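You operate a simulated robot arm through the tools that you are given. There is no shell and no other tool.

You run a simulated robot arm. Do the job below in one go: nothing can be reset, and whatever is moved stays where it is left.

JOB
Put two of the cartons from the top of the dark bench in the grey tray there. Then take the nut box and put it on top of the brown tall carton on the top of the tool chest. Then put the orange sensor on the white bench away on the steel bench. Then put the clear jug on the white bench away on the shelf under the blue stand. Then take the wheel chock on the white bench and put it away on the top pallet. Then lift the side shelf open. The order counts. Set down upright: orange sensor, clear jug, wheel chock.
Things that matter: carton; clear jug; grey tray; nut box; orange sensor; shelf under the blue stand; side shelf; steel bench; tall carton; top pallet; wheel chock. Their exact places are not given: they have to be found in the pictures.

It is judged by the outcome, as a careful person would: the job done as asked, and still so three seconds after it is handed in. It fails if anything else is knocked over, pushed out of place, dropped, spilled or broken.

ROBOT AND FRAMES
A 7-joint arm with a fingered hand on a trunk, on a base that moves. Base frame: it is fixed to the floor where the robot stands at the start and does not move with it; the origin is under the middle of the robot, x ahead of it, y to its left, z up; the surface under the hand at the start is at about z = 80. Readings come in cm, rad, newtons and seconds.
With the tool pointing down near the work surface it reaches from about 32 to 72 cm from the robot's upright axis, wherever it stands. Its first joint turns from -2.897 to 2.897 rad. Places, roughly: carton [75, 50, 75]; clear jug (16x11x15 cm) [-640, -340, 80]; grey tray (22x20x5 cm) [70, 40, 80]; nut box [75, 500, 100]; orange sensor (5x5x6 cm) [-660, -350, 80]; shelf under the blue stand [-560, 290, 20]; side shelf [-140, 180, 60]; steel bench [-120, -150, 80]; tall carton [50, 525, 100]; top pallet [-1170, 490, 40]; wheel chock (12x8x9 cm) [-610, -340, 80]. Payload 4 kg.
Tool frame: the origin (TCP) lies between the finger pads and is the grasp point; the fingertips stand 2.6 cm ahead of it; z points along the fingers, y is the line along which they close. The gripper opens to 14.8 cm; its body begins 7.3 cm behind the TCP. The gripper is a hand of 3 fingers: y runs from the thumb to the fingers, the wrist lies at [0, 0, -23.9] in the tool frame, and closing takes about 1.5 s.
Orientation is that of the tool frame in the base frame, as a unit quaternion [w, x, y, z]. With the fingers straight down and closing along the base's y, the tool's x points along the base's -x, its y along +y and its z along -z.

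CONTROLS
- The arm moves only by the tool move_arm. Its argument "targets" is a list of rows, each a list of 2 entries, a list of its own where there are three numbers: the shift along the tool's x, y, z in cm, then the turn, a rotation vector about the tool's x, y, z in rad. In form: [[[x, y, z], [ax, ay, az]], ...]. A call has 1 to 20 rows; each row is the pose to reach, as a shift and turn from the pose commanded when the call began, along the tool's axes at that moment. "hand" is the closure, from 0 (fully open) to 1 (shut), set as the call begins (left out, the last holds). Rows are played at 5 a second. More than 5 cm and 0.15 rad between two rows, or a gripper value outside its range, and nothing of the call is played. A pose out of reach is approached as far as the arm can. The call stops where the force on the tool passes 40 N (or 10 N more than at its start, if that is more) or the arm is blocked; 0.2 s more then pass. Each finger travels about 7.2 cm/s and halts on what it meets, pressing with about 32 N; the grip force reading is that of the motor and also rises with nothing between the fingers. The clock runs only during rows and for 0.2 s after the last one: add rows that repeat a pose to give the fingers time. The reply holds the time, the measured pose of the TCP, the force on the tool along the base axes, the opening and the grip force, in the units named above and with some noise, with the torque about the TCP (base axes, N m) and any sound that the robot's microphone picked up.
- Cameras (640 x 400 px; columns grow to the right, rows downward): "scene" is now at [1.92, 14.65, 155.39]; the picture's right is [-0.07, -1.00, 0.00], its down [-0.73, 0.05, -0.69] and it looks along [0.68, -0.05, -0.73] (base axes); focal length 283 px, centre (320, 200). "wrist" rides on the gripper at [6.8, -3.9, -9] in the tool frame; the picture's right is [0.50, 0.87, 0.00], its down [-0.66, 0.38, -0.65] and it looks along [-0.57, 0.33, 0.76] (tool axes); focal length 222 px, centre (320, 200).
- capture(camera): a new picture of that camera. No time passes.
- raise_lower(by): slides the trunk up (or, below 0, down) by that many cm; the arm and the scene camera ride with it, the base frame stays. It gives what a move gives, with no picture.
- base_move(legs): drives the robot by 1 to 6 legs, each [ahead, left, turn to the left] in cm, cm and rad, along the robot's own axes; the way and the turn of a leg run together, so that a leg with both is an arc; at most 150 cm and 3.142 rad a leg. The arm and the cameras ride along, it lands a little off, and it stops where it bumps. It gives what a move gives.
- set_grasp(shape): the hand has 3 fingers and takes this shape, open, in about a second: jaw (thumb against the fingers, like two jaws); tri (thumb and two fingers); tip (a fingertip pinch); poke (one finger out to press); point (the index stretched); flat (the hand flat); cup (the hand cupped); fist (a fist). The gripper value then closes the fingers along that shape, each until it touches; the sizes above hold for jaw. It gives what a move gives, with no picture.
- pan_tilt(pan, tilt): turns the head with the scene camera to pan (to the left, within 2.705 rad either way) and tilt (down, from -0.506 to 1.204), counted from straight ahead of the robot. It gives what a move gives.
- point_at(camera, pixels): for up to 12 pixels [column, row] of the newest picture of that camera ("zoom" is the newest enlarged one), the place [x, y, z] in the base frame of the surface seen there, good to about 0.2 cm. No time passes.
- close_up(camera, box): a new picture of the part [left, top, right, bottom] of that camera's present view, enlarged. No time passes.
- finish_job(): hands the job in; it is judged then, once.

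Open the gripper and draw the arm clear of the work before you hand the job in, unless the task says otherwise.

The tools are called after "Call:" as name(argument=value, ...) on one line, values as JSON. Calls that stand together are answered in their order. move_arm: Moves the arm, as the interface text tells. Its arguments: {"type":"object","properties":{"targets":{"type":"array"},"hand":{"type":"number"}},"required":["targets"]} The other tools are called the same way: raise_lower (by) moves the trunk up or down; set_grasp (shape) gives the hand a shape; base_move (legs) drives the base; pan_tilt (pan, tilt) turns the head that bears the scene camera; capture (camera) takes a picture; point_at (camera, pixels) gives the place of the surface under pixels of a picture; close_up (camera, box) takes an enlarged picture of a part of a camera's view; finish_job () hands the job in.

At the start:

```text
t: 0.0
tool_pos: [45.08, 12.49, 104.01]
tcp_rot: [0.0, 0.0, 1.0, 0.0]
force: [-0.5, -0.1, -1.3]
ft_torque: [-0.02, -0.01, -0.01]
gripper_width: 14.79
grasp_force: 0.2
shape: jaw
trunk travel left (down, up): [-52.5, 6.5]
robot x, y, heading: [0.13, -0.14, -0.002]
head pan, tilt (commanded): [-0.072, 0.817]
```

scene: 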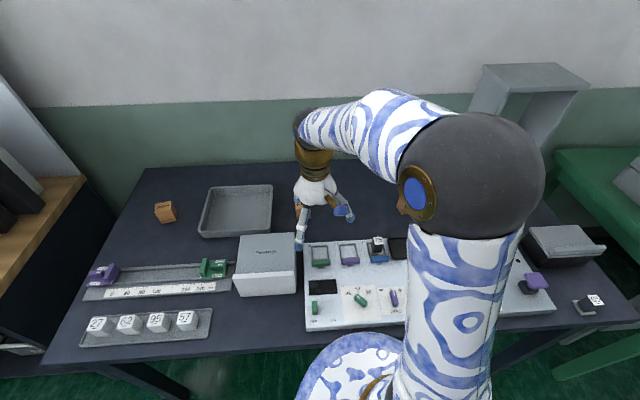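
wrist: 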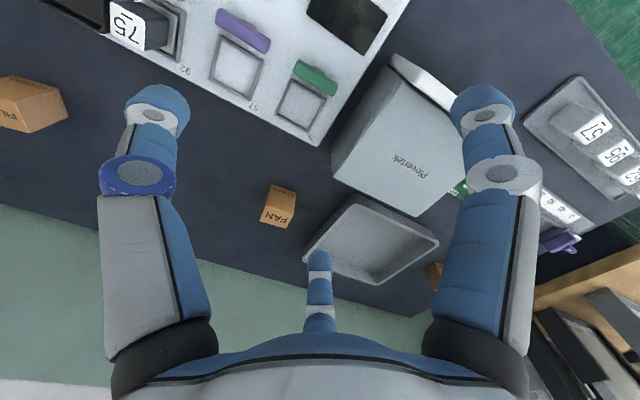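

The scene picture shows the dark bench with a small carton near (165,212) and the grey tray near (236,210); the wrist view shows further cartons at (280,205), (30,103) and (435,275). I look closer at them and get positions.

Call:
close_up(camera="scene", box=[80, 150, 400, 350])

Call:
point_at(camera="scene", pixels=[[165, 205], [165, 218], [236, 210], [203, 232], [210, 187], [271, 186], [270, 234], [300, 200], [120, 180]])

Call:
point_at(camera="wrist", pixels=[[280, 205], [30, 103], [435, 275], [375, 240], [300, 190], [275, 222], [15, 90], [40, 120]])

```text
2.00 times, centred on (240, 250) of scene
```

zoom: 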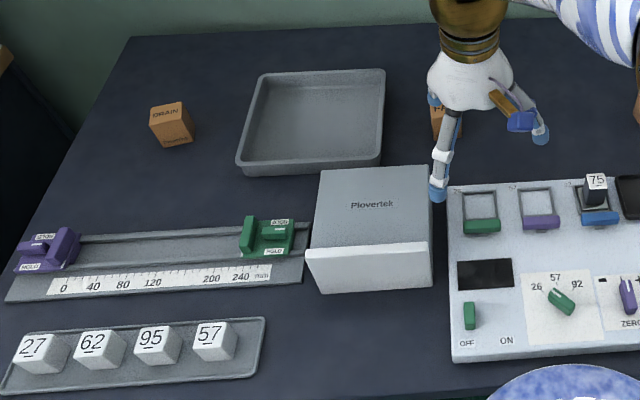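

```text
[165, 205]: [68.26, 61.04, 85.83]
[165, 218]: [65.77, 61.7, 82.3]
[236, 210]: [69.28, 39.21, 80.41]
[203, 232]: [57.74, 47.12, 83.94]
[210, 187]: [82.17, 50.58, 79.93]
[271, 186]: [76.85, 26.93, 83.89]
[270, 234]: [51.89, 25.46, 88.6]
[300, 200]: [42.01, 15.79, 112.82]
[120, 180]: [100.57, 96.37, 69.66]
```

```text
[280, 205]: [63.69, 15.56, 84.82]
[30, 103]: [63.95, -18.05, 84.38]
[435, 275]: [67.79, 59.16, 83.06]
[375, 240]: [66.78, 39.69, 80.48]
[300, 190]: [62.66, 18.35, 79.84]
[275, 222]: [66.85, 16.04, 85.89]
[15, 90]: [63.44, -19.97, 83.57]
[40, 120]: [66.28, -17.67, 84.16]
```

Three cartons stand on the bench: DRAIN (~67,61), FAN (~65,16) and one more (~65,-18); the tray is at ~(69,39). I'll look closer at the FAN carton in the wrist view and look at the bench front edge in the scene view to know how far I can drive.

Call:
close_up(camera="wrist", box=[220, 150, 460, 300])

Call:
point_at(camera="scene", pixels=[[60, 365], [120, 360], [200, 357], [280, 352], [145, 168], [250, 165], [130, 390], [20, 340], [320, 350]])

Call:
pan_tilt(pan=0.6, tilt=1.1)

Call:
capture(camera="scene")

```text
2.67 times, centred on (340, 225) of wrist
```

zoom: 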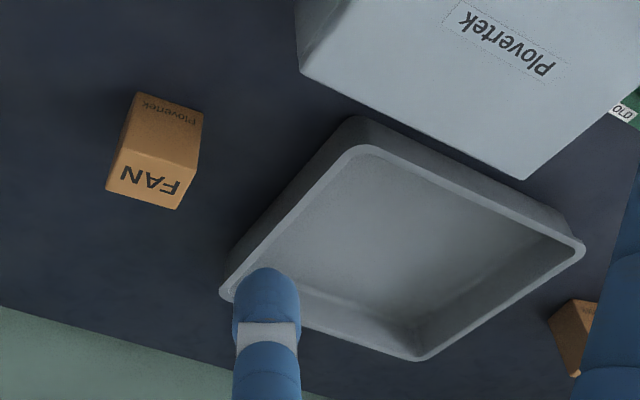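

```text
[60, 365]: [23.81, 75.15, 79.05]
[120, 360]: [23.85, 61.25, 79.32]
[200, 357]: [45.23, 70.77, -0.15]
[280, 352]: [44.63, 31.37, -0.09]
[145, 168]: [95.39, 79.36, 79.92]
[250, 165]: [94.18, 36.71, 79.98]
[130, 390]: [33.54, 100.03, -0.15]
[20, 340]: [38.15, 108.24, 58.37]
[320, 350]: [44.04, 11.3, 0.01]
```

```text
t: 1.1
tool_pos: [45.05, 12.35, 104.01]
tcp_rot: [0.0, 0.001, 1.0, 0.0]
force: [0.7, 0.0, 0.2]
ft_torque: [0.01, -0.02, 0.04]
gripper_width: 14.8
grasp_force: 0.0
shape: jaw
trunk travel left (down, up): [-52.5, 6.5]
robot x, y, heading: [0.15, 0.08, 0.003]
head pan, tilt (commanded): [0.6, 1.1]
```

```text
taken
```

scene: 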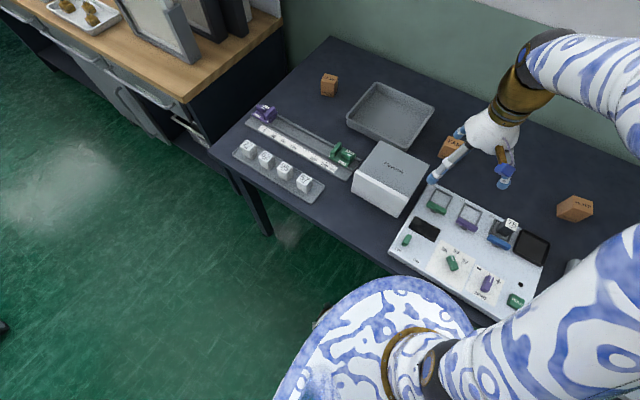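

The bench front edge is at x≈24, so I stay at the same x and slide left about 38 cm so that the tray and both FAN and DRAIN cartons are in reach. First I check the place of the wooden bench on the left.

Call:
point_at(camera="scene", pixels=[[280, 22], [190, 100], [100, 45], [190, 140], [330, 85], [455, 145], [390, 110], [270, 235], [380, 165], [574, 208]])

Call:
close_up(camera="scene", box=[300, 60, 500, 185])

```text
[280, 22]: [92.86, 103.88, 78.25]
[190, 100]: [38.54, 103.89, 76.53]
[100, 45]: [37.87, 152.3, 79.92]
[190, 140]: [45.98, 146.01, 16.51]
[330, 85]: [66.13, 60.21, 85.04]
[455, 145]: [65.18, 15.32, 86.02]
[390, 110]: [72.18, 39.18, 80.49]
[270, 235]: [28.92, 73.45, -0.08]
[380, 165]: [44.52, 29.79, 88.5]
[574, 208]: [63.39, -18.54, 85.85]
```

```text
3.20 times, centred on (400, 122) of scene
```

zoom: 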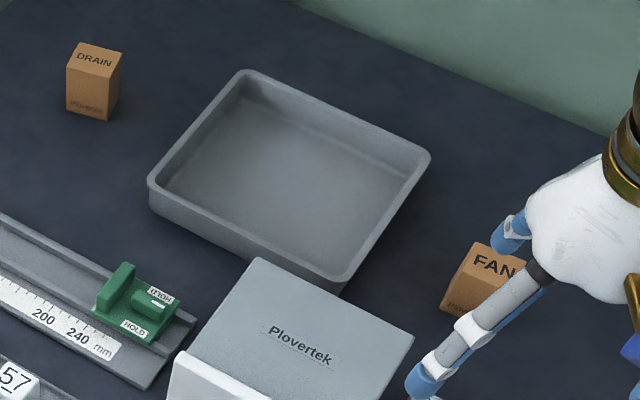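

The way to the left is free (wooden bench starts at y≈104). I drive 38 cm to the left.

Call:
base_move(legs=[[0, 38, 0]])

Call:
pan_tilt(pan=0.0, tilt=0.9)

Call:
capture(camera="scene")

Call:
capture(camera="wrist")

```text
t: 3.5
tool_pos: [45.21, 50.28, 103.96]
tcp_rot: [0.0, 0.001, 1.0, 0.001]
force: [0.0, 0.2, 0.3]
ft_torque: [0.03, 0.01, 0.01]
gripper_width: 14.79
grasp_force: 0.0
shape: jaw
trunk travel left (down, up): [-52.5, 6.5]
robot x, y, heading: [-0.15, 37.83, -0.002]
head pan, tilt (commanded): [0.6, 1.1]
```

```text
t: 4.5
tool_pos: [45.22, 50.33, 103.97]
tcp_rot: [0.0, 0.002, 1.0, 0.0]
force: [-0.4, 0.0, -0.5]
ft_torque: [-0.01, -0.02, -0.02]
gripper_width: 14.76
grasp_force: 0.0
shape: jaw
trunk travel left (down, up): [-52.5, 6.5]
robot x, y, heading: [0.26, 37.72, -0.002]
head pan, tilt (commanded): [0.0, 0.901]
```

```text
taken
```

scene: 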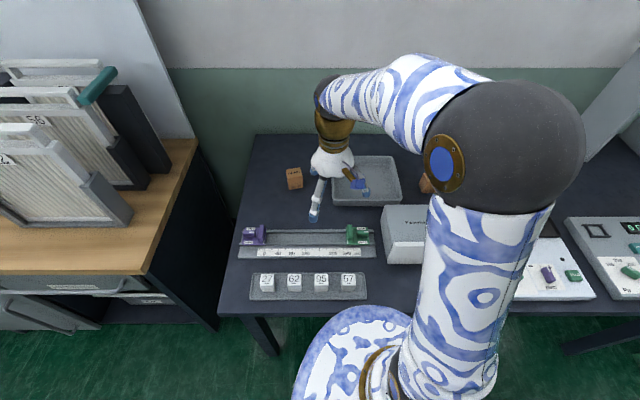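

```text
taken
```

wrist: 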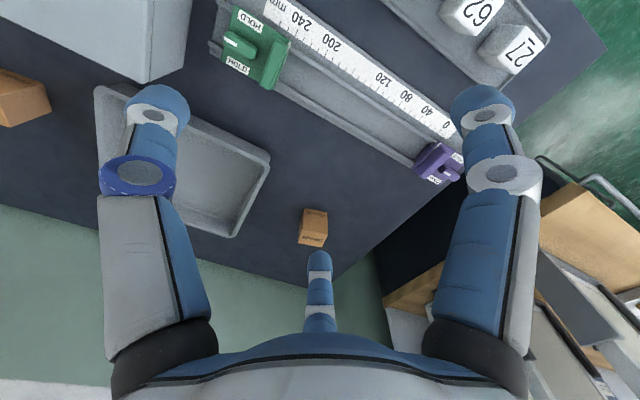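

The robot now stands at y≈37.8. DRAIN is at wrist pixel (312,228); I enlarge that and find the corners of the carton and the tray.

Call:
close_up(camera="wrist", box=[232, 180, 392, 280])

```text
4.00 times, centred on (312, 230) of wrist
```

zoom: 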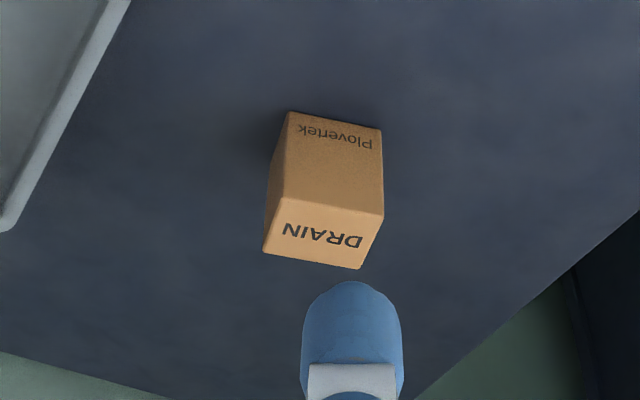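

The DRAIN top face corners in the zoom are about (287,200), (378,215), (358,265), (267,248). I get their places, and the bottom corners of the front face.

Call:
point_at(camera="zoom", pixels=[[288, 202], [377, 218], [357, 263], [269, 247], [323, 232], [292, 116], [379, 132], [335, 165], [272, 200]])

Call:
close_up(camera="wrist", box=[0, 40, 288, 260])

```text
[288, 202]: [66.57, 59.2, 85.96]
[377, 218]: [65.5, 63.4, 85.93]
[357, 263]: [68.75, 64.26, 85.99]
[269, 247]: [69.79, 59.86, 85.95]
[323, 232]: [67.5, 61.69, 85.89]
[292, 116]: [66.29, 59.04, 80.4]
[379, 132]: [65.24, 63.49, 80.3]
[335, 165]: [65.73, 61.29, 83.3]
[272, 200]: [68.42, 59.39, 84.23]
```

```text
1.82 times, centred on (144, 150) of wrist
```

zoom: 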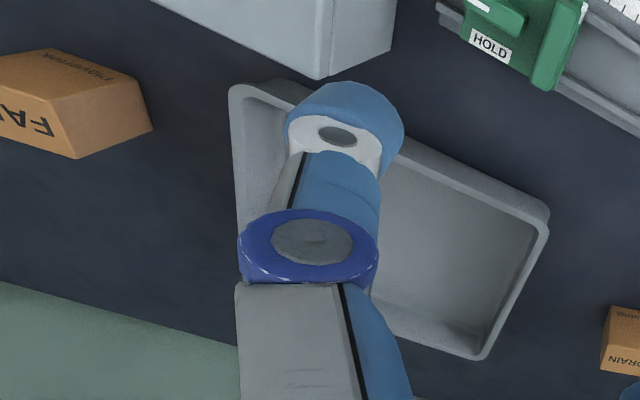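

DRAIN is about 4.5×3.7×6 cm, centre (67.6,61.7), turned ≈0.25 rad. It is near the reach limit, so I move 7 cm more to the left, and measure the tray corners in the scene view.

Call:
base_move(legs=[[0, 7, 0]])

Call:
close_up(camera="scene", box=[280, 130, 472, 250])

Call:
close_up(camera="wrist", box=[0, 40, 288, 260])

```text
t: 5.5
tool_pos: [45.35, 57.45, 104.04]
tcp_rot: [0.0, 0.001, 1.0, 0.0]
force: [-0.3, -0.1, -0.4]
ft_torque: [-0.03, 0.01, -0.03]
gripper_width: 14.8
grasp_force: 0.0
shape: jaw
trunk travel left (down, up): [-52.5, 6.5]
robot x, y, heading: [0.23, 45.04, -0.008]
head pan, tilt (commanded): [0.0, 0.901]
```

```text
3.33 times, centred on (376, 190) of scene
```

zoom: 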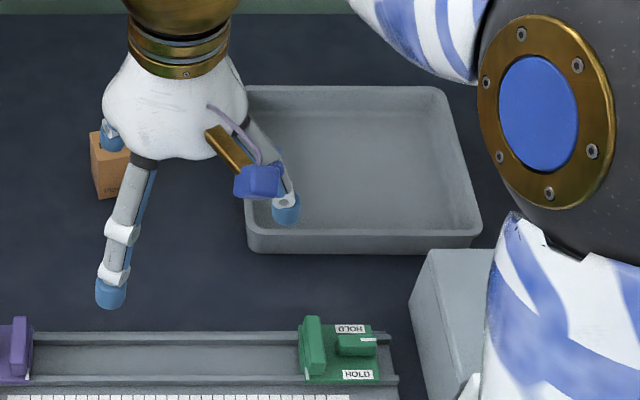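

```text
1.82 times, centred on (144, 150) of wrist
```

zoom: 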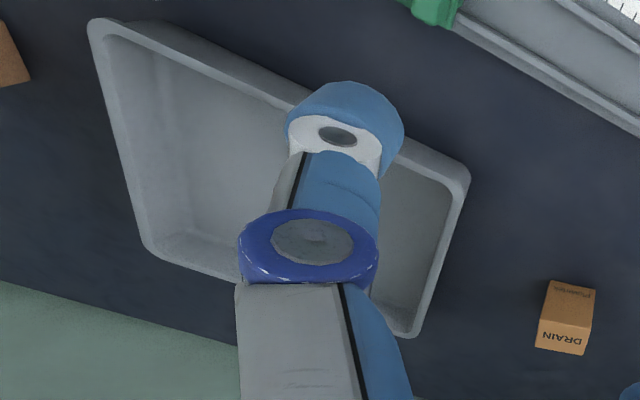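

Newest zoom is the wrist one: tray rim corners at about (97,28), (152,247), (410,333), (463,178). I ask their places and some of the floor.

Call:
point_at(camera="zoom", pixels=[[97, 30], [150, 245], [411, 331], [461, 178], [230, 160], [430, 220], [550, 336], [280, 105], [115, 130], [440, 255]])

```text
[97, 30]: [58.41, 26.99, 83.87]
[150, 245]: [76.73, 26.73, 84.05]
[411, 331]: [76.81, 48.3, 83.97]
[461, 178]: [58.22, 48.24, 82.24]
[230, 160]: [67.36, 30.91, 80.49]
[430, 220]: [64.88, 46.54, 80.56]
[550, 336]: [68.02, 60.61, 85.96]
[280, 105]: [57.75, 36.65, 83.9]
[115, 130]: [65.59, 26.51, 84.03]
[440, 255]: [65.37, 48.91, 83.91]
```

Tray spans x 57.5–77.3, y 26–49, rim z 84, floor 80.5. I move over DRAIN with the hand turned 0.25 rad to fit it, stopping at z≈94 to check.

Call:
move_arm(targets=[[[-4.46, 0.85, 0], [0, 0, -0.05]], [[-8.92, 1.7, 0], [0, 0, -0.1]], [[-13.4, 2.55, 0], [0, 0, -0.15]], [[-17.8, 3.4, 0], [0, 0, -0.2]], [[-22.3, 4.25, 0], [0, 0, -0.25]], [[-22.3, 4.25, 5], [0, 0, -0.25]], [[-22.3, 4.25, 10], [0, 0, -0.25]], [[-22.3, 4.25, 10], [0, 0, -0.25]]], hand=0)

Call:
capture(camera="wrist")

Call:
capture(camera="scene")

```text
t: 7.3
tool_pos: [67.7, 61.76, 93.77]
tcp_rot: [-0.001, -0.124, 0.992, 0.0]
force: [0.0, -0.5, -0.3]
ft_torque: [0.0, -0.03, 0.01]
gripper_width: 14.81
grasp_force: 0.0
shape: jaw
trunk travel left (down, up): [-52.5, 6.5]
robot x, y, heading: [0.14, 45.34, -0.004]
head pan, tilt (commanded): [0.0, 0.901]
```

```text
taken
```

wrist: 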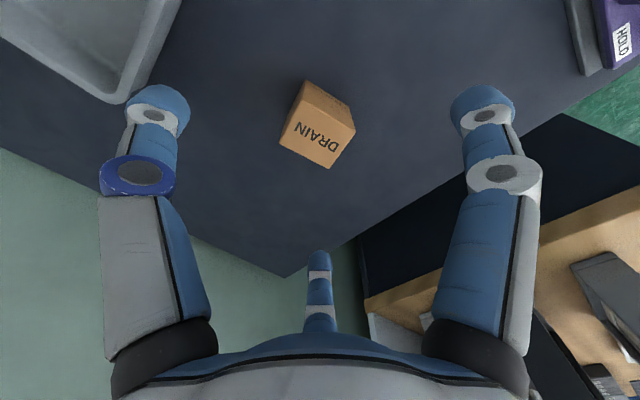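

```text
taken
```

scene: 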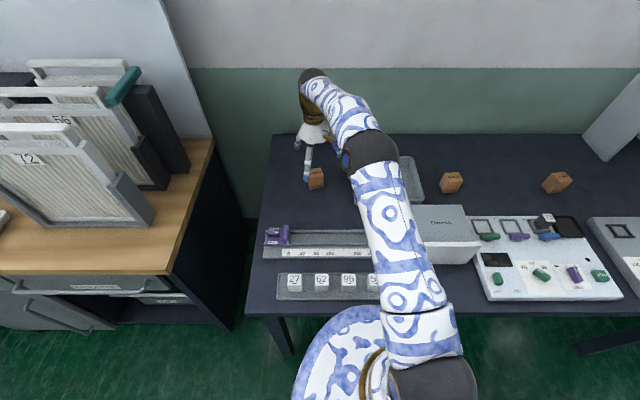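

The hand is over DRAIN, carton centred between thumb and fingers. I go down to z≈83.8 and then close.

Call:
move_arm(targets=[[[0, 0, 4], [0, 0, 0]], [[0, 0, 8], [0, 0, 0]], [[0, 0, 10], [0, 0, 0]], [[0, 0, 10], [0, 0, 0]]], hand=0)

Call:
move_arm(targets=[[[0, 0, 0], [0, 0, 0]], [[0, 0, 0], [0, 0, 0]], [[0, 0, 0], [0, 0, 0]], [[0, 0, 0], [0, 0, 0]], [[0, 0, 0], [0, 0, 0]], [[0, 0, 0], [0, 0, 0]], [[0, 0, 0], [0, 0, 0]], [[0, 0, 0], [0, 0, 0]]], hand=1)

Call:
capture(camera="wrist")

```text
t: 8.3
tool_pos: [67.76, 61.6, 83.95]
tcp_rot: [0.0, -0.124, 0.992, 0.0]
force: [-0.1, -0.2, 0.2]
ft_torque: [0.01, -0.02, 0.02]
gripper_width: 14.8
grasp_force: 0.0
shape: jaw
trunk travel left (down, up): [-52.5, 6.5]
robot x, y, heading: [-0.02, 45.45, -0.002]
head pan, tilt (commanded): [0.0, 0.901]
```

```text
t: 10.1
tool_pos: [67.62, 61.71, 83.97]
tcp_rot: [0.0, -0.123, 0.992, -0.001]
force: [0.1, -0.4, -0.7]
ft_torque: [0.0, 0.0, 0.02]
gripper_width: 4.25
grasp_force: 31.8
shape: jaw
trunk travel left (down, up): [-52.5, 6.5]
robot x, y, heading: [0.08, 45.29, -0.004]
head pan, tilt (commanded): [0.0, 0.901]
```

```text
taken
```

wrist: 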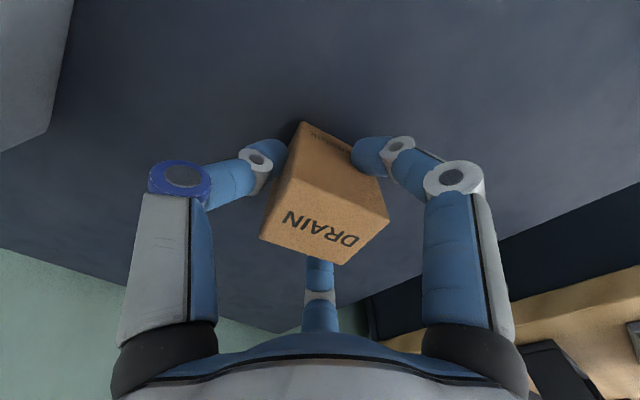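

Gripped (opening 4.25 cm, 31.8 N). I lift 10 cm, carry it over to tray spot (64,42), and turn it back to be square with the tray.

Call:
move_arm(targets=[[[0, 0, -3], [0, 0, 0]], [[0, 0, -7], [0, 0, 0]], [[0, 0, -10], [0, 0, 0]], [[1.68, -3.63, -10], [0, 0, 0.05]], [[3.35, -7.27, -10], [0, 0, 0.1]], [[5.03, -10.9, -10], [0, 0, 0.15]], [[6.7, -14.54, -10], [0, 0, 0.2]], [[8.38, -18.17, -10], [0, 0, 0.25]], [[8.38, -18.17, -10], [0, 0, 0.25]]])

Call:
capture(camera="wrist")

Call:
capture(camera="scene")

```text
t: 12.1
tool_pos: [63.97, 41.98, 94.08]
tcp_rot: [-0.001, 0.002, 1.0, 0.0]
force: [-0.5, 0.7, -0.9]
ft_torque: [0.03, 0.0, 0.03]
gripper_width: 4.22
grasp_force: 31.6
shape: jaw
trunk travel left (down, up): [-52.5, 6.5]
robot x, y, heading: [0.24, 45.05, -0.001]
head pan, tilt (commanded): [0.0, 0.901]
```

```text
taken
```

wrist: 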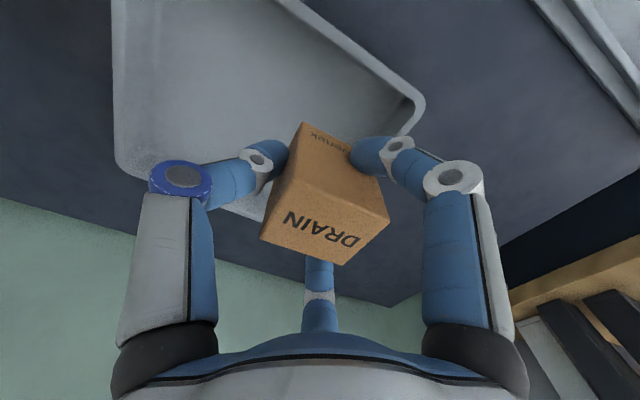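

```text
taken
```

scene: 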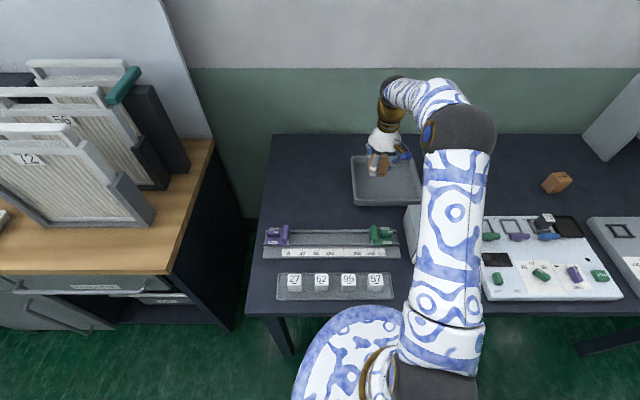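

Over the tray at (64,42). I lower 9.4 cm to about 0.1 cm above the floor, then open partly.

Call:
move_arm(targets=[[[0, 0, 4], [0, 0, 0]], [[0, 0, 7], [0, 0, 0]], [[0, 0, 8.5], [0, 0, 0]], [[0, 0, 9.4], [0, 0, 0]], [[0, 0, 9.4], [0, 0, 0]]])

Call:
move_arm(targets=[[[0, 0, 0], [0, 0, 0]], [[0, 0, 0], [0, 0, 0]], [[0, 0, 0], [0, 0, 0]], [[0, 0, 0], [0, 0, 0]]], hand=0.5)

Call:
capture(camera="wrist")

```text
t: 13.3
tool_pos: [63.82, 41.93, 84.53]
tcp_rot: [0.0, 0.002, 1.0, 0.0]
force: [0.6, -0.5, -0.8]
ft_torque: [-0.01, 0.0, 0.04]
gripper_width: 4.2
grasp_force: 32.0
shape: jaw
trunk travel left (down, up): [-52.5, 6.5]
robot x, y, heading: [-0.1, 45.31, 0.001]
head pan, tilt (commanded): [0.0, 0.901]
```

```text
t: 14.3
tool_pos: [63.88, 42.14, 84.56]
tcp_rot: [0.0, 0.002, 1.0, 0.0]
force: [0.5, -0.8, 1.0]
ft_torque: [0.04, 0.02, -0.03]
gripper_width: 7.29
grasp_force: 0.0
shape: jaw
trunk travel left (down, up): [-52.5, 6.5]
robot x, y, heading: [0.18, 45.42, -0.006]
head pan, tilt (commanded): [0.0, 0.901]
```

```text
taken
```

wrist: 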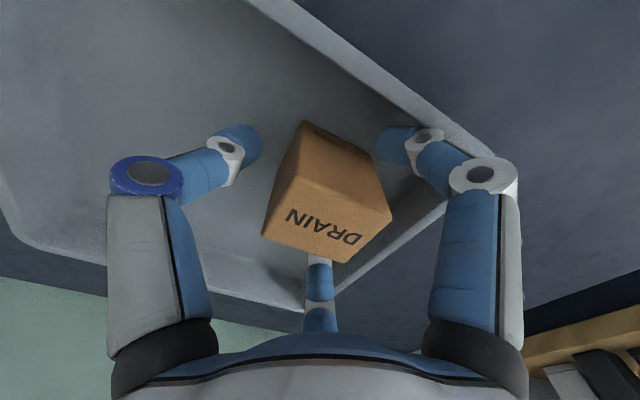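

DRAIN stands free in the tray with the fingers clear of it. I raise the hand straight up, then drive 15 cm right for FAN.

Call:
move_arm(targets=[[[0, 0, -4], [0, 0, 0]], [[0, 0, -8], [0, 0, 0]], [[0, 0, -12], [0, 0, 0]], [[0, 0, -15], [0, 0, 0]], [[0, 0, -15], [0, 0, 0]]])

Call:
base_move(legs=[[0, -15, 0]])

Call:
capture(camera="wrist")

Call:
capture(camera="scene")

```text
t: 15.5
tool_pos: [63.85, 41.94, 99.68]
tcp_rot: [0.0, 0.001, 1.0, 0.0]
force: [0.2, 0.5, 0.7]
ft_torque: [-0.01, -0.02, -0.01]
gripper_width: 7.35
grasp_force: 0.1
shape: jaw
trunk travel left (down, up): [-52.5, 6.5]
robot x, y, heading: [0.17, 45.24, -0.007]
head pan, tilt (commanded): [0.0, 0.901]
```

```text
t: 16.8
tool_pos: [63.73, 27.03, 99.64]
tcp_rot: [0.0, 0.002, 1.0, 0.0]
force: [0.0, 0.6, -0.1]
ft_torque: [0.01, 0.0, 0.0]
gripper_width: 7.36
grasp_force: 0.1
shape: jaw
trunk travel left (down, up): [-52.5, 6.5]
robot x, y, heading: [0.04, 30.56, -0.003]
head pan, tilt (commanded): [0.0, 0.901]
```

```text
taken
```

wrist: 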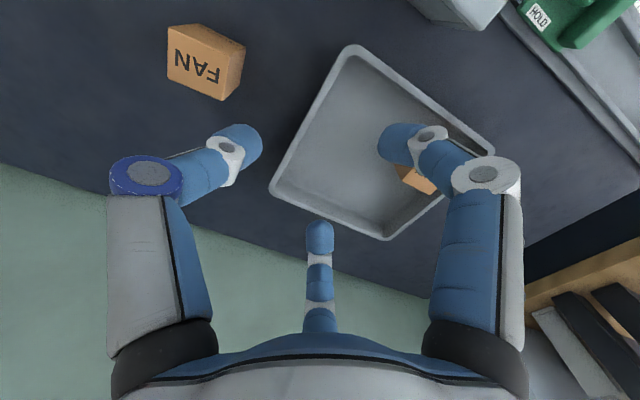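

```text
taken
```

scene: 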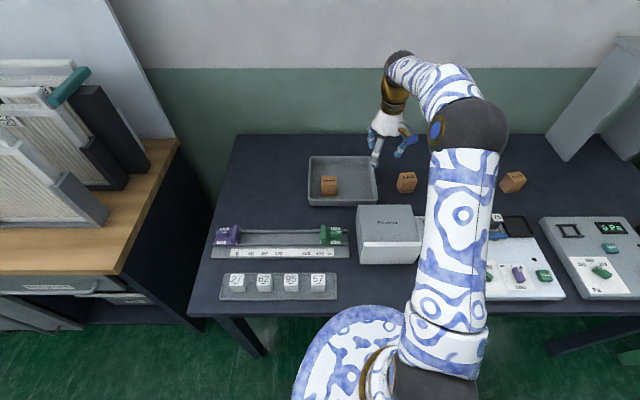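

FAN shows at wrist (207,62). I enlarge it to get the corners of its top.

Call:
close_up(camera="wrist", box=[140, 0, 300, 110])

```text
3.64 times, centred on (220, 55) of wrist
```

zoom: 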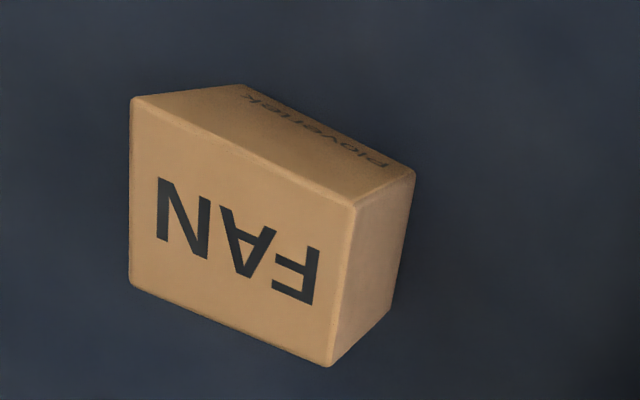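

The FAN top corners in the zoom are about (134,100), (352,210), (328,362), (133,278). I ask their places.

Call:
point_at(camera="zoom", pixels=[[136, 103], [350, 212], [328, 358], [135, 277], [236, 235], [380, 250], [250, 130]])

```text
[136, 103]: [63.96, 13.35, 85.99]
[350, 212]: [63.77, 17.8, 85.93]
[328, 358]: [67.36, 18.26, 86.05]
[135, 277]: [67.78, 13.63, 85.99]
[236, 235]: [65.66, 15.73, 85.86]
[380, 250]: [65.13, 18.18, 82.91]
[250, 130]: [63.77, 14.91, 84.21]
```

FAN centre (65.7,15.75), turn ≈0.07 rad. The tray is near on the left, so I open only to about 10 cm, move above it and go down to z≈84.

Call:
move_arm(targets=[[[-0.6, -3.75, 0], [0, 0, -0.03]], [[-1.2, -7.5, 0], [0, 0, -0.05]], [[-1.9, -11.25, 0], [0, 0, -0.07]], [[-1.9, -11.25, 4], [0, 0, -0.07]], [[-1.9, -11.25, 6], [0, 0, -0.07]], [[-1.9, -11.25, 6], [0, 0, -0.07]]], hand=0.3)

Call:
capture(camera="wrist")

```text
t: 18.2
tool_pos: [65.86, 15.86, 93.59]
tcp_rot: [-0.001, -0.033, 0.999, 0.001]
force: [0.2, 0.0, -0.2]
ft_torque: [-0.01, 0.01, -0.01]
gripper_width: 10.33
grasp_force: 0.0
shape: jaw
trunk travel left (down, up): [-52.5, 6.5]
robot x, y, heading: [0.26, 30.76, -0.002]
head pan, tilt (commanded): [0.0, 0.901]
```

```text
taken
```

wrist: 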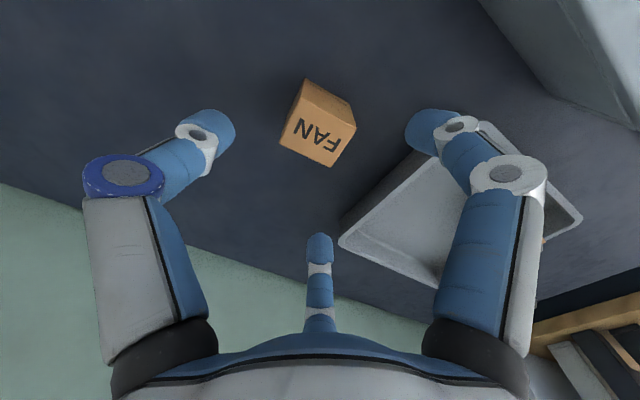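

FAN is centred between the fingers. I go down 9.6 cm and close.

Call:
move_arm(targets=[[[0, 0, 4], [0, 0, 0]], [[0, 0, 7], [0, 0, 0]], [[0, 0, 9.6], [0, 0, 0]], [[0, 0, 9.6], [0, 0, 0]]])

Call:
move_arm(targets=[[[0, 0, 0], [0, 0, 0]], [[0, 0, 0], [0, 0, 0]], [[0, 0, 0], [0, 0, 0]], [[0, 0, 0], [0, 0, 0]], [[0, 0, 0], [0, 0, 0]], [[0, 0, 0], [0, 0, 0]], [[0, 0, 0], [0, 0, 0]]], hand=1)

Call:
capture(camera="wrist")

```text
t: 19.2
tool_pos: [65.75, 15.93, 83.97]
tcp_rot: [0.0, -0.033, 0.999, 0.0]
force: [0.4, 0.2, 0.7]
ft_torque: [-0.02, 0.0, -0.02]
gripper_width: 10.34
grasp_force: 0.1
shape: jaw
trunk travel left (down, up): [-52.5, 6.5]
robot x, y, heading: [0.2, 30.21, -0.004]
head pan, tilt (commanded): [0.0, 0.901]
```

```text
t: 20.8
tool_pos: [65.75, 15.88, 84.11]
tcp_rot: [0.0, -0.033, 0.999, 0.0]
force: [0.7, -0.2, 0.5]
ft_torque: [0.0, -0.02, -0.05]
gripper_width: 4.26
grasp_force: 32.1
shape: jaw
trunk travel left (down, up): [-52.5, 6.5]
robot x, y, heading: [0.13, 30.18, -0.002]
head pan, tilt (commanded): [0.0, 0.901]
```

```text
taken
```

wrist: 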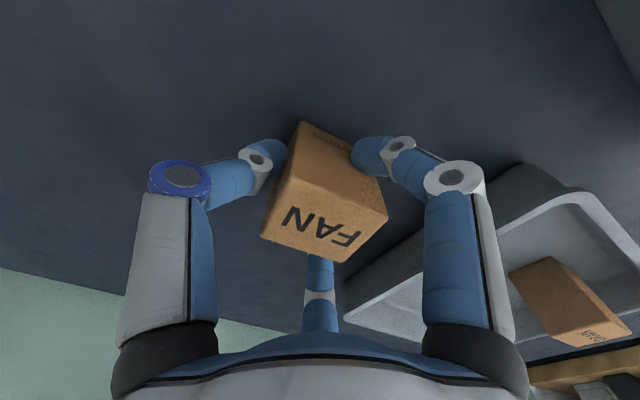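

FAN is gripped (4.26 cm, 32 N). I lift it 11 cm, carry it to tray spot (69.5,33.5).

Call:
move_arm(targets=[[[0, 0, -4], [0, 0, 0]], [[0, 0, -8], [0, 0, 0]], [[0, 0, -11], [0, 0, 0]], [[-1.2, 4.3, -11], [0, 0, 0.02]], [[-2.4, 8.6, -11], [0, 0, 0.04]], [[-3.6, 12.9, -11], [0, 0, 0.06]], [[-4.9, 17.32, -11], [0, 0, 0.066]], [[-4.9, 17.32, -11], [0, 0, 0.066]]])

Call:
capture(camera="wrist")

```text
t: 22.6
tool_pos: [69.38, 33.45, 95.16]
tcp_rot: [0.0, 0.0, 1.0, 0.0]
force: [0.4, 1.0, -1.8]
ft_torque: [-0.01, -0.02, 0.0]
gripper_width: 4.25
grasp_force: 31.7
shape: jaw
trunk travel left (down, up): [-52.5, 6.5]
robot x, y, heading: [-0.0, 30.32, -0.001]
head pan, tilt (commanded): [0.0, 0.901]
```

```text
taken
```

wrist: 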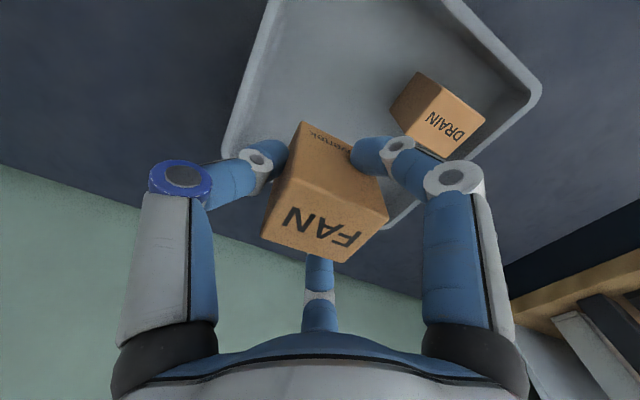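

FAN is over its spot with DRAIN clear to the side. I lower 10.5 cm and open partly.

Call:
move_arm(targets=[[[0, 0, 4], [0, 0, 0]], [[0, 0, 8], [0, 0, 0]], [[0, 0, 9.7], [0, 0, 0]], [[0, 0, 10.5], [0, 0, 0]], [[0, 0, 10.5], [0, 0, 0]]])

Call:
move_arm(targets=[[[0, 0, 0], [0, 0, 0]], [[0, 0, 0], [0, 0, 0]], [[0, 0, 0], [0, 0, 0]], [[0, 0, 0], [0, 0, 0]]], hand=0.53)

Call:
capture(camera="wrist")

```text
t: 23.8
tool_pos: [69.49, 33.56, 84.53]
tcp_rot: [0.0, 0.0, 1.0, 0.0]
force: [-0.2, 0.3, 0.3]
ft_torque: [-0.06, -0.04, 0.0]
gripper_width: 4.23
grasp_force: 32.0
shape: jaw
trunk travel left (down, up): [-52.5, 6.5]
robot x, y, heading: [0.05, 30.6, -0.005]
head pan, tilt (commanded): [0.0, 0.901]
```

```text
t: 24.8
tool_pos: [69.46, 33.58, 84.59]
tcp_rot: [0.0, -0.001, 1.0, 0.0]
force: [-0.6, 0.6, 0.9]
ft_torque: [0.0, 0.01, -0.01]
gripper_width: 6.88
grasp_force: 0.1
shape: jaw
trunk travel left (down, up): [-52.5, 6.5]
robot x, y, heading: [0.26, 30.37, -0.002]
head pan, tilt (commanded): [0.0, 0.901]
```

```text
taken
```

wrist: 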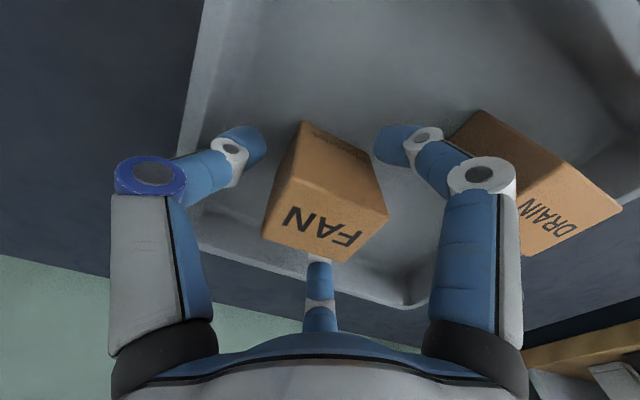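

Both cartons stand in the tray. I raise the hand 20 cm and draw the arm in to a travel pose.

Call:
move_arm(targets=[[[0, 0, -5], [0, 0, 0]], [[0, 0, -10], [0, 0, 0]], [[0, 0, -15], [0, 0, 0]], [[0, 0, -20], [0, 0, 0]], [[4.5, 1.5, -20], [0, 0, 0]], [[9, 3, -20], [0, 0, 0]], [[13.5, 4.5, -20], [0, 0, 0]], [[18, 6, -20], [0, 0, 0]], [[22.5, 7.5, -20], [0, 0, 0]], [[25, 8, -20], [0, 0, 0]]])

Call:
capture(camera="scene")

Call:
pan_tilt(pan=1.5, tilt=0.35)

Call:
capture(camera="scene")

```text
t: 27.0
tool_pos: [44.18, 41.61, 104.52]
tcp_rot: [0.0, 0.0, 1.0, 0.0]
force: [0.3, 0.4, -0.7]
ft_torque: [-0.01, -0.01, 0.0]
gripper_width: 6.93
grasp_force: 0.0
shape: jaw
trunk travel left (down, up): [-52.5, 6.5]
robot x, y, heading: [-0.27, 30.23, -0.001]
head pan, tilt (commanded): [0.0, 0.901]
```

```text
taken
```

scene: 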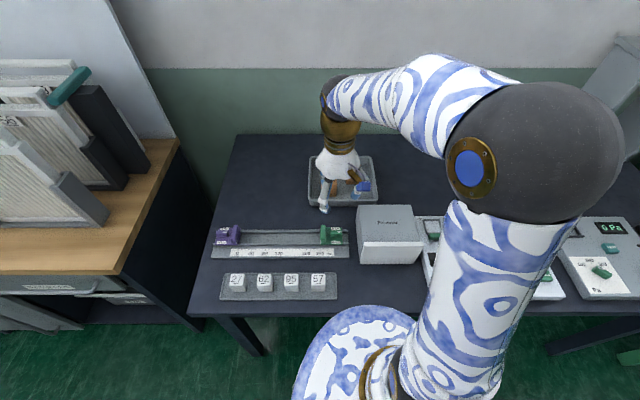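

```text
t: 28.6
tool_pos: [44.43, 41.51, 104.54]
tcp_rot: [0.0, 0.0, 1.0, 0.0]
force: [0.0, 0.0, -0.5]
ft_torque: [-0.01, -0.01, 0.01]
gripper_width: 6.91
grasp_force: 0.0
shape: jaw
trunk travel left (down, up): [-52.5, 6.5]
robot x, y, heading: [0.02, 30.16, -0.002]
head pan, tilt (commanded): [1.499, 0.351]
```

```text
taken
```

scene: 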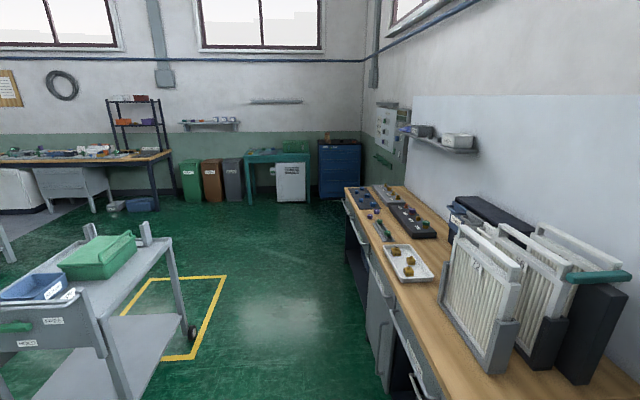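

The tool chest is the blue cabinet around (340,165) in the view to the left. I get floor points to plan the drive, and check the tray in the wrist view.

Call:
point_at(camera="scene", pixels=[[325, 197], [358, 197], [340, 145], [360, 148], [320, 150], [345, 195], [385, 360], [190, 335], [165, 240], [265, 180], [300, 200], [220, 278]])

Call:
close_up(camera="scene", box=[230, 100, 420, 220])

Call:
capture(camera="wrist")

```text
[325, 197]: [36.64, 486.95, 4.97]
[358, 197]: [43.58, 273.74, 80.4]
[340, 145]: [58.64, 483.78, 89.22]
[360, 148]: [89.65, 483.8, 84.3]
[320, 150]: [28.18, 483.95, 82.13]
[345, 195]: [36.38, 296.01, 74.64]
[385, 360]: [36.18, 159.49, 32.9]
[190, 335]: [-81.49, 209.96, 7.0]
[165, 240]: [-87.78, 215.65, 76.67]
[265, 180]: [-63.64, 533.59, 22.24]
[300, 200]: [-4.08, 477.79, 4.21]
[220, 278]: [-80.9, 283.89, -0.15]
```

```text
3.33 times, centred on (325, 160) of scene
```

zoom: 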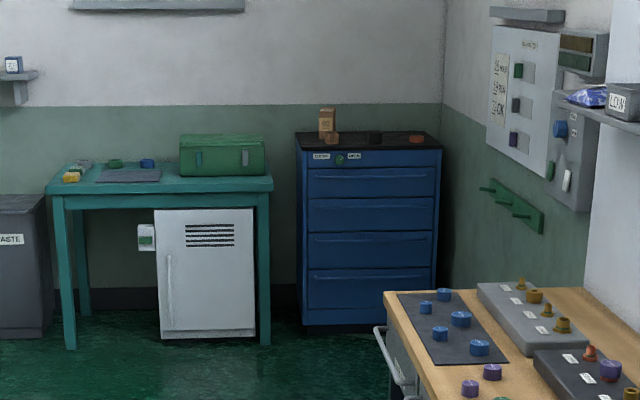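

```text
taken
```

wrist: 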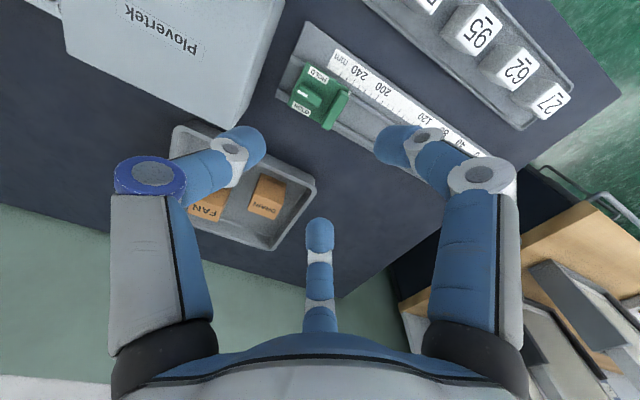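

Both cartons are in the tray. The tool chest front is at y≈484, x 26–92. I back off 25 cm, turn left, and drive along the aisle at x≈-25.

Call:
base_move(legs=[[-25, 0, 0], [0, 0, 1.571], [150, 0, 0], [130, 0, 0]])

Call:
pan_tilt(pan=-0.35, tilt=0.5)

Call:
capture(camera="scene")

```text
t: 47.2
tool_pos: [-28.88, 349.84, 104.55]
tcp_rot: [0.0, -0.702, 0.712, 0.0]
force: [-0.5, -0.2, -0.5]
ft_torque: [0.0, 0.0, -0.02]
gripper_width: 6.93
grasp_force: 0.2
shape: jaw
trunk travel left (down, up): [-52.5, 6.5]
robot x, y, heading: [-18.58, 305.67, 1.554]
head pan, tilt (commanded): [1.499, 0.351]
```

```text
t: 49.0
tool_pos: [-28.96, 349.82, 104.44]
tcp_rot: [0.0, -0.702, 0.712, 0.0]
force: [0.7, 0.0, 0.0]
ft_torque: [-0.01, 0.01, 0.01]
gripper_width: 6.93
grasp_force: 0.1
shape: jaw
trunk travel left (down, up): [-52.5, 6.5]
robot x, y, heading: [-18.69, 305.5, 1.551]
head pan, tilt (commanded): [-0.351, 0.499]
```

```text
taken
```

scene: 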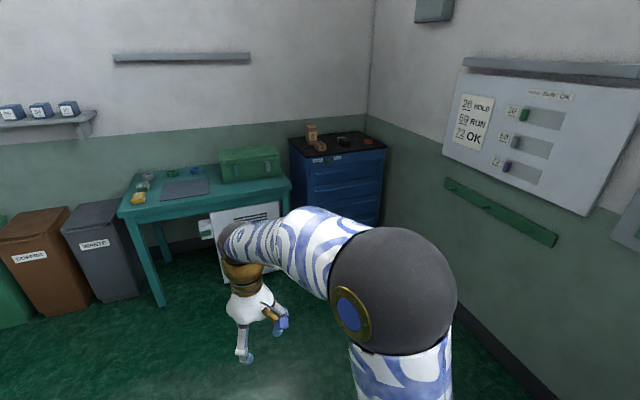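

I'm at y≈305. The chest top shows the tall carton at (312,132), a smaller box at (319,146), a black one at (343,140) and an orange one at (368,142). I enlarge it.

Call:
close_up(camera="scene", box=[270, 105, 400, 186])

Call:
point_at(camera="scene", pixels=[[312, 128], [319, 147], [343, 140], [368, 143], [292, 150], [384, 148], [345, 148], [430, 330]])

```text
4.92 times, centred on (335, 146) of scene
```

zoom: 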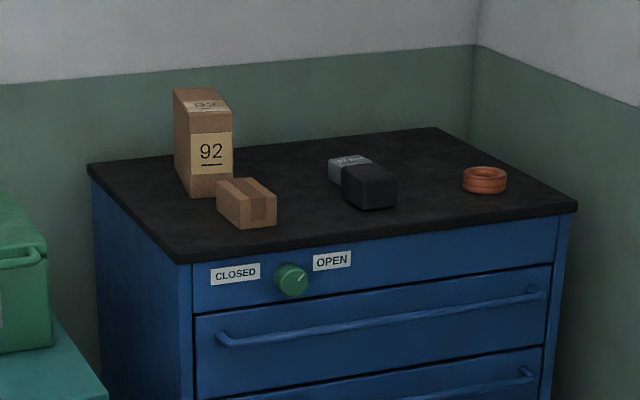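

```text
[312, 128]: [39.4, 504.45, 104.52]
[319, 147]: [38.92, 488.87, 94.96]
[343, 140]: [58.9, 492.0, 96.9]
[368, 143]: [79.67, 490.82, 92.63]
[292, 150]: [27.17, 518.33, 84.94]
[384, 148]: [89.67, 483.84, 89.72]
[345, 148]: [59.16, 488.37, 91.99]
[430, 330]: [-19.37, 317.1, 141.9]
```

I drive to about y=420 and then right 68 cm, so that the hand stays well short of the chest, and look again.

Call:
base_move(legs=[[112, 0, 0.02], [0, -68, 0]])

Call:
pan_tilt(pan=0.0, tilt=0.7)

Call:
capture(camera="scene")

Call:
capture(camera="wrist")

```text
t: 58.1
tool_pos: [38.95, 462.08, 104.58]
tcp_rot: [0.0, 0.713, -0.702, 0.001]
force: [-0.8, 0.0, 0.4]
ft_torque: [0.0, 0.02, 0.0]
gripper_width: 6.92
grasp_force: 0.1
shape: jaw
trunk travel left (down, up): [-52.5, 6.5]
robot x, y, heading: [50.79, 417.89, 1.583]
head pan, tilt (commanded): [-0.351, 0.499]
```

```text
t: 58.9
tool_pos: [38.98, 462.06, 104.45]
tcp_rot: [0.0, 0.713, -0.701, 0.0]
force: [0.3, -0.7, 0.0]
ft_torque: [-0.01, -0.04, 0.0]
gripper_width: 6.94
grasp_force: 0.0
shape: jaw
trunk travel left (down, up): [-52.5, 6.5]
robot x, y, heading: [50.61, 418.22, 1.586]
head pan, tilt (commanded): [0.0, 0.7]
```

```text
taken
```

scene: 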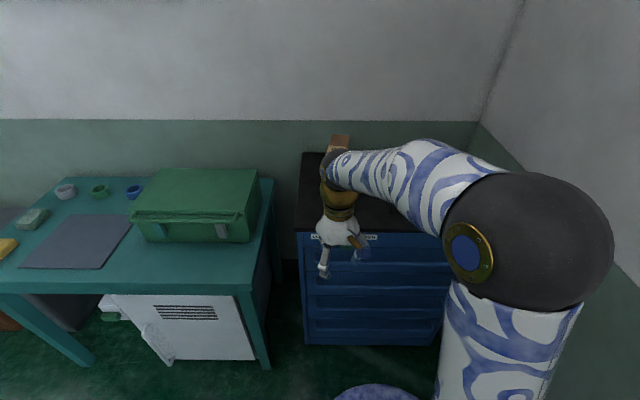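

```text
taken
```

wrist: 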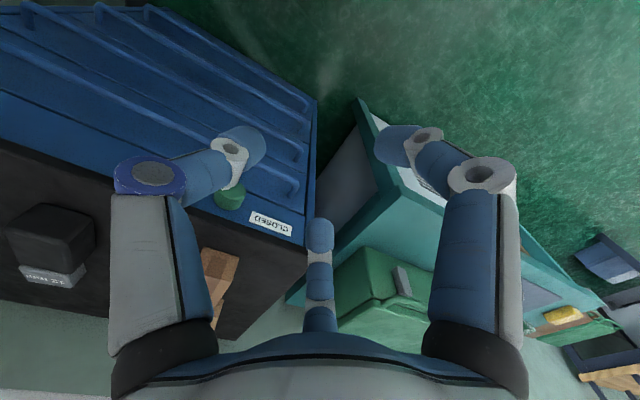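

The wrist view shows the black box with a grey labelled box beside it at (50,250); I enlarge that to read the label.

Call:
close_up(camera="wrist", box=[0, 180, 160, 300])

Call:
point_at(camera="wrist", pixels=[[50, 220], [50, 278], [220, 262], [20, 150], [300, 260], [265, 215]])

```text
3.33 times, centred on (80, 240) of wrist
```

zoom: 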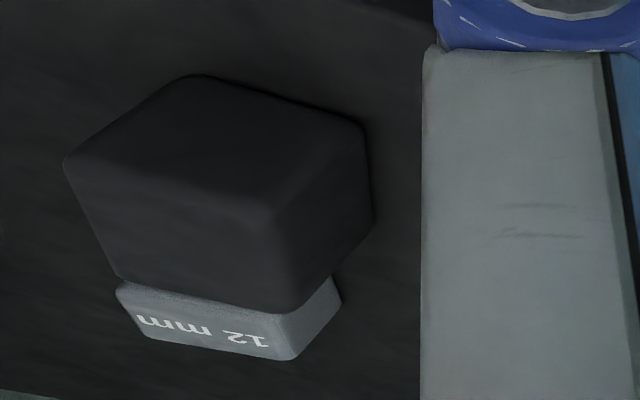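

```text
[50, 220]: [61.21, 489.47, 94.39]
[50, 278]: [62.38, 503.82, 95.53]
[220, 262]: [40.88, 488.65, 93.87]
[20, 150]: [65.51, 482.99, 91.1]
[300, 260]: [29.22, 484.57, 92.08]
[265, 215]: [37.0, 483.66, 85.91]
```

The grey box is labelled "12 mm", behind the black one. I shift the hand 25 cm to the left and up so that the scene camera sees the chest top freely.

Call:
move_arm(targets=[[[0, 0, -5], [0, 0, 0]], [[0, 0, -10], [0, 0, 0]], [[0, 5, -10], [0, 0, 0]], [[0, 10, -10], [0, 0, 0]], [[0, 15, -10], [0, 0, 0]], [[0, 20, -10], [0, 0, 0]], [[0, 25, -10], [0, 0, 0]], [[0, 30, -10], [0, 0, 0]]])

Call:
capture(camera="scene")

```text
t: 60.7
tool_pos: [8.91, 461.38, 114.66]
tcp_rot: [-0.001, 0.712, -0.702, 0.0]
force: [0.1, 0.4, -0.8]
ft_torque: [0.06, 0.0, 0.02]
gripper_width: 6.93
grasp_force: 0.0
shape: jaw
trunk travel left (down, up): [-52.5, 6.5]
robot x, y, heading: [51.05, 417.7, 1.578]
head pan, tilt (commanded): [0.0, 0.7]
```

```text
taken
```

scene: 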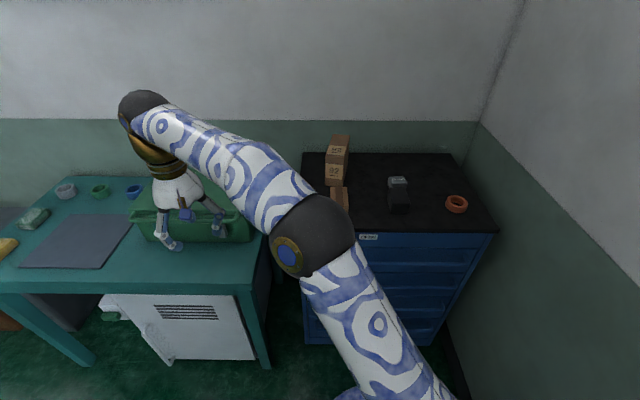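

Now the chest top is free: tall carton at (337,158), brown box (340,197), grey+black boxes (398,193), orange ring (457,203). I enlarge it.

Call:
close_up(camera="scene", box=[310, 120, 490, 232])

```text
3.56 times, centred on (400, 176) of scene
```

zoom: 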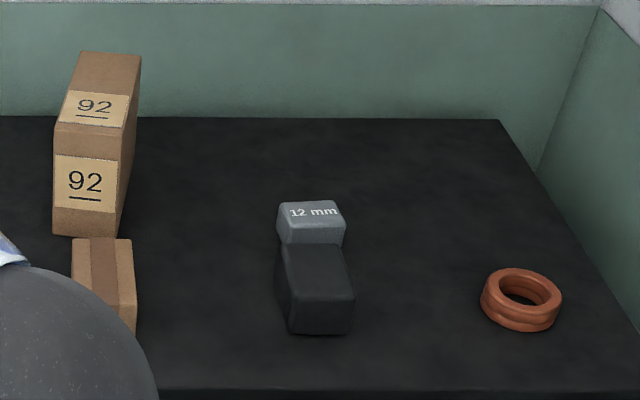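

The nut box should be the grey one marked "12 mm", standing right behind the black block. I take the positions of its top corners, the black block and the tall carton's top.

Call:
point_at(camera="zoom", pixels=[[281, 207], [334, 203], [344, 220], [284, 226], [312, 212], [345, 240], [282, 238], [82, 55], [140, 58], [124, 122], [58, 122], [88, 205]])

Call:
point_at(camera="zoom", pixels=[[283, 248], [343, 250], [352, 292], [287, 298], [316, 270], [320, 325], [100, 235], [130, 245], [100, 260], [400, 200], [280, 285], [350, 325]])

```text
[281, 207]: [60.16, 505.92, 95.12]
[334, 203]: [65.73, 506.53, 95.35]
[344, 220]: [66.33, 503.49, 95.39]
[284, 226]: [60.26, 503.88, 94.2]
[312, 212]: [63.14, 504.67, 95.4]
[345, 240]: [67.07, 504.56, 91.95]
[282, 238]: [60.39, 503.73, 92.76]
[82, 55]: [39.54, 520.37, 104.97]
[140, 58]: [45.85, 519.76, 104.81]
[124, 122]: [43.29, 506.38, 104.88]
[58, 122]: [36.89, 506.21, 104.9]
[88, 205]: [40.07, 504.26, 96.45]
```

```text
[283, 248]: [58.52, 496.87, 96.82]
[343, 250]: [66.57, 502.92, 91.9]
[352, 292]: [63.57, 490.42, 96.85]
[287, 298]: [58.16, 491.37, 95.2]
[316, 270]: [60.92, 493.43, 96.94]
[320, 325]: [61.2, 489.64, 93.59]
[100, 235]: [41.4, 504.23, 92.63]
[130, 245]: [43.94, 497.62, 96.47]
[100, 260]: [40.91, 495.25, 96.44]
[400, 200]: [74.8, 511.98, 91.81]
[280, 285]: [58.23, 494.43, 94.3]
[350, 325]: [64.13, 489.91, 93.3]
```

Nut box: top z 95.4, x≈60–66, y≈503–507; the black block ends at y≈498. I check the green case's height, since the hand will pass near it, before driving 25 cm closer.

Call:
point_at(camera="scene", pixels=[[220, 180], [245, 215], [150, 215], [260, 180], [270, 185], [345, 205], [225, 240]])

```text
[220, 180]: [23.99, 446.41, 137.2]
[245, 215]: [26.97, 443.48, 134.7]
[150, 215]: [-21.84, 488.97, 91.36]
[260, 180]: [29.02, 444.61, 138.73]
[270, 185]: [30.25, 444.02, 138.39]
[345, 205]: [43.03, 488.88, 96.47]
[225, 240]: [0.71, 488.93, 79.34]
```

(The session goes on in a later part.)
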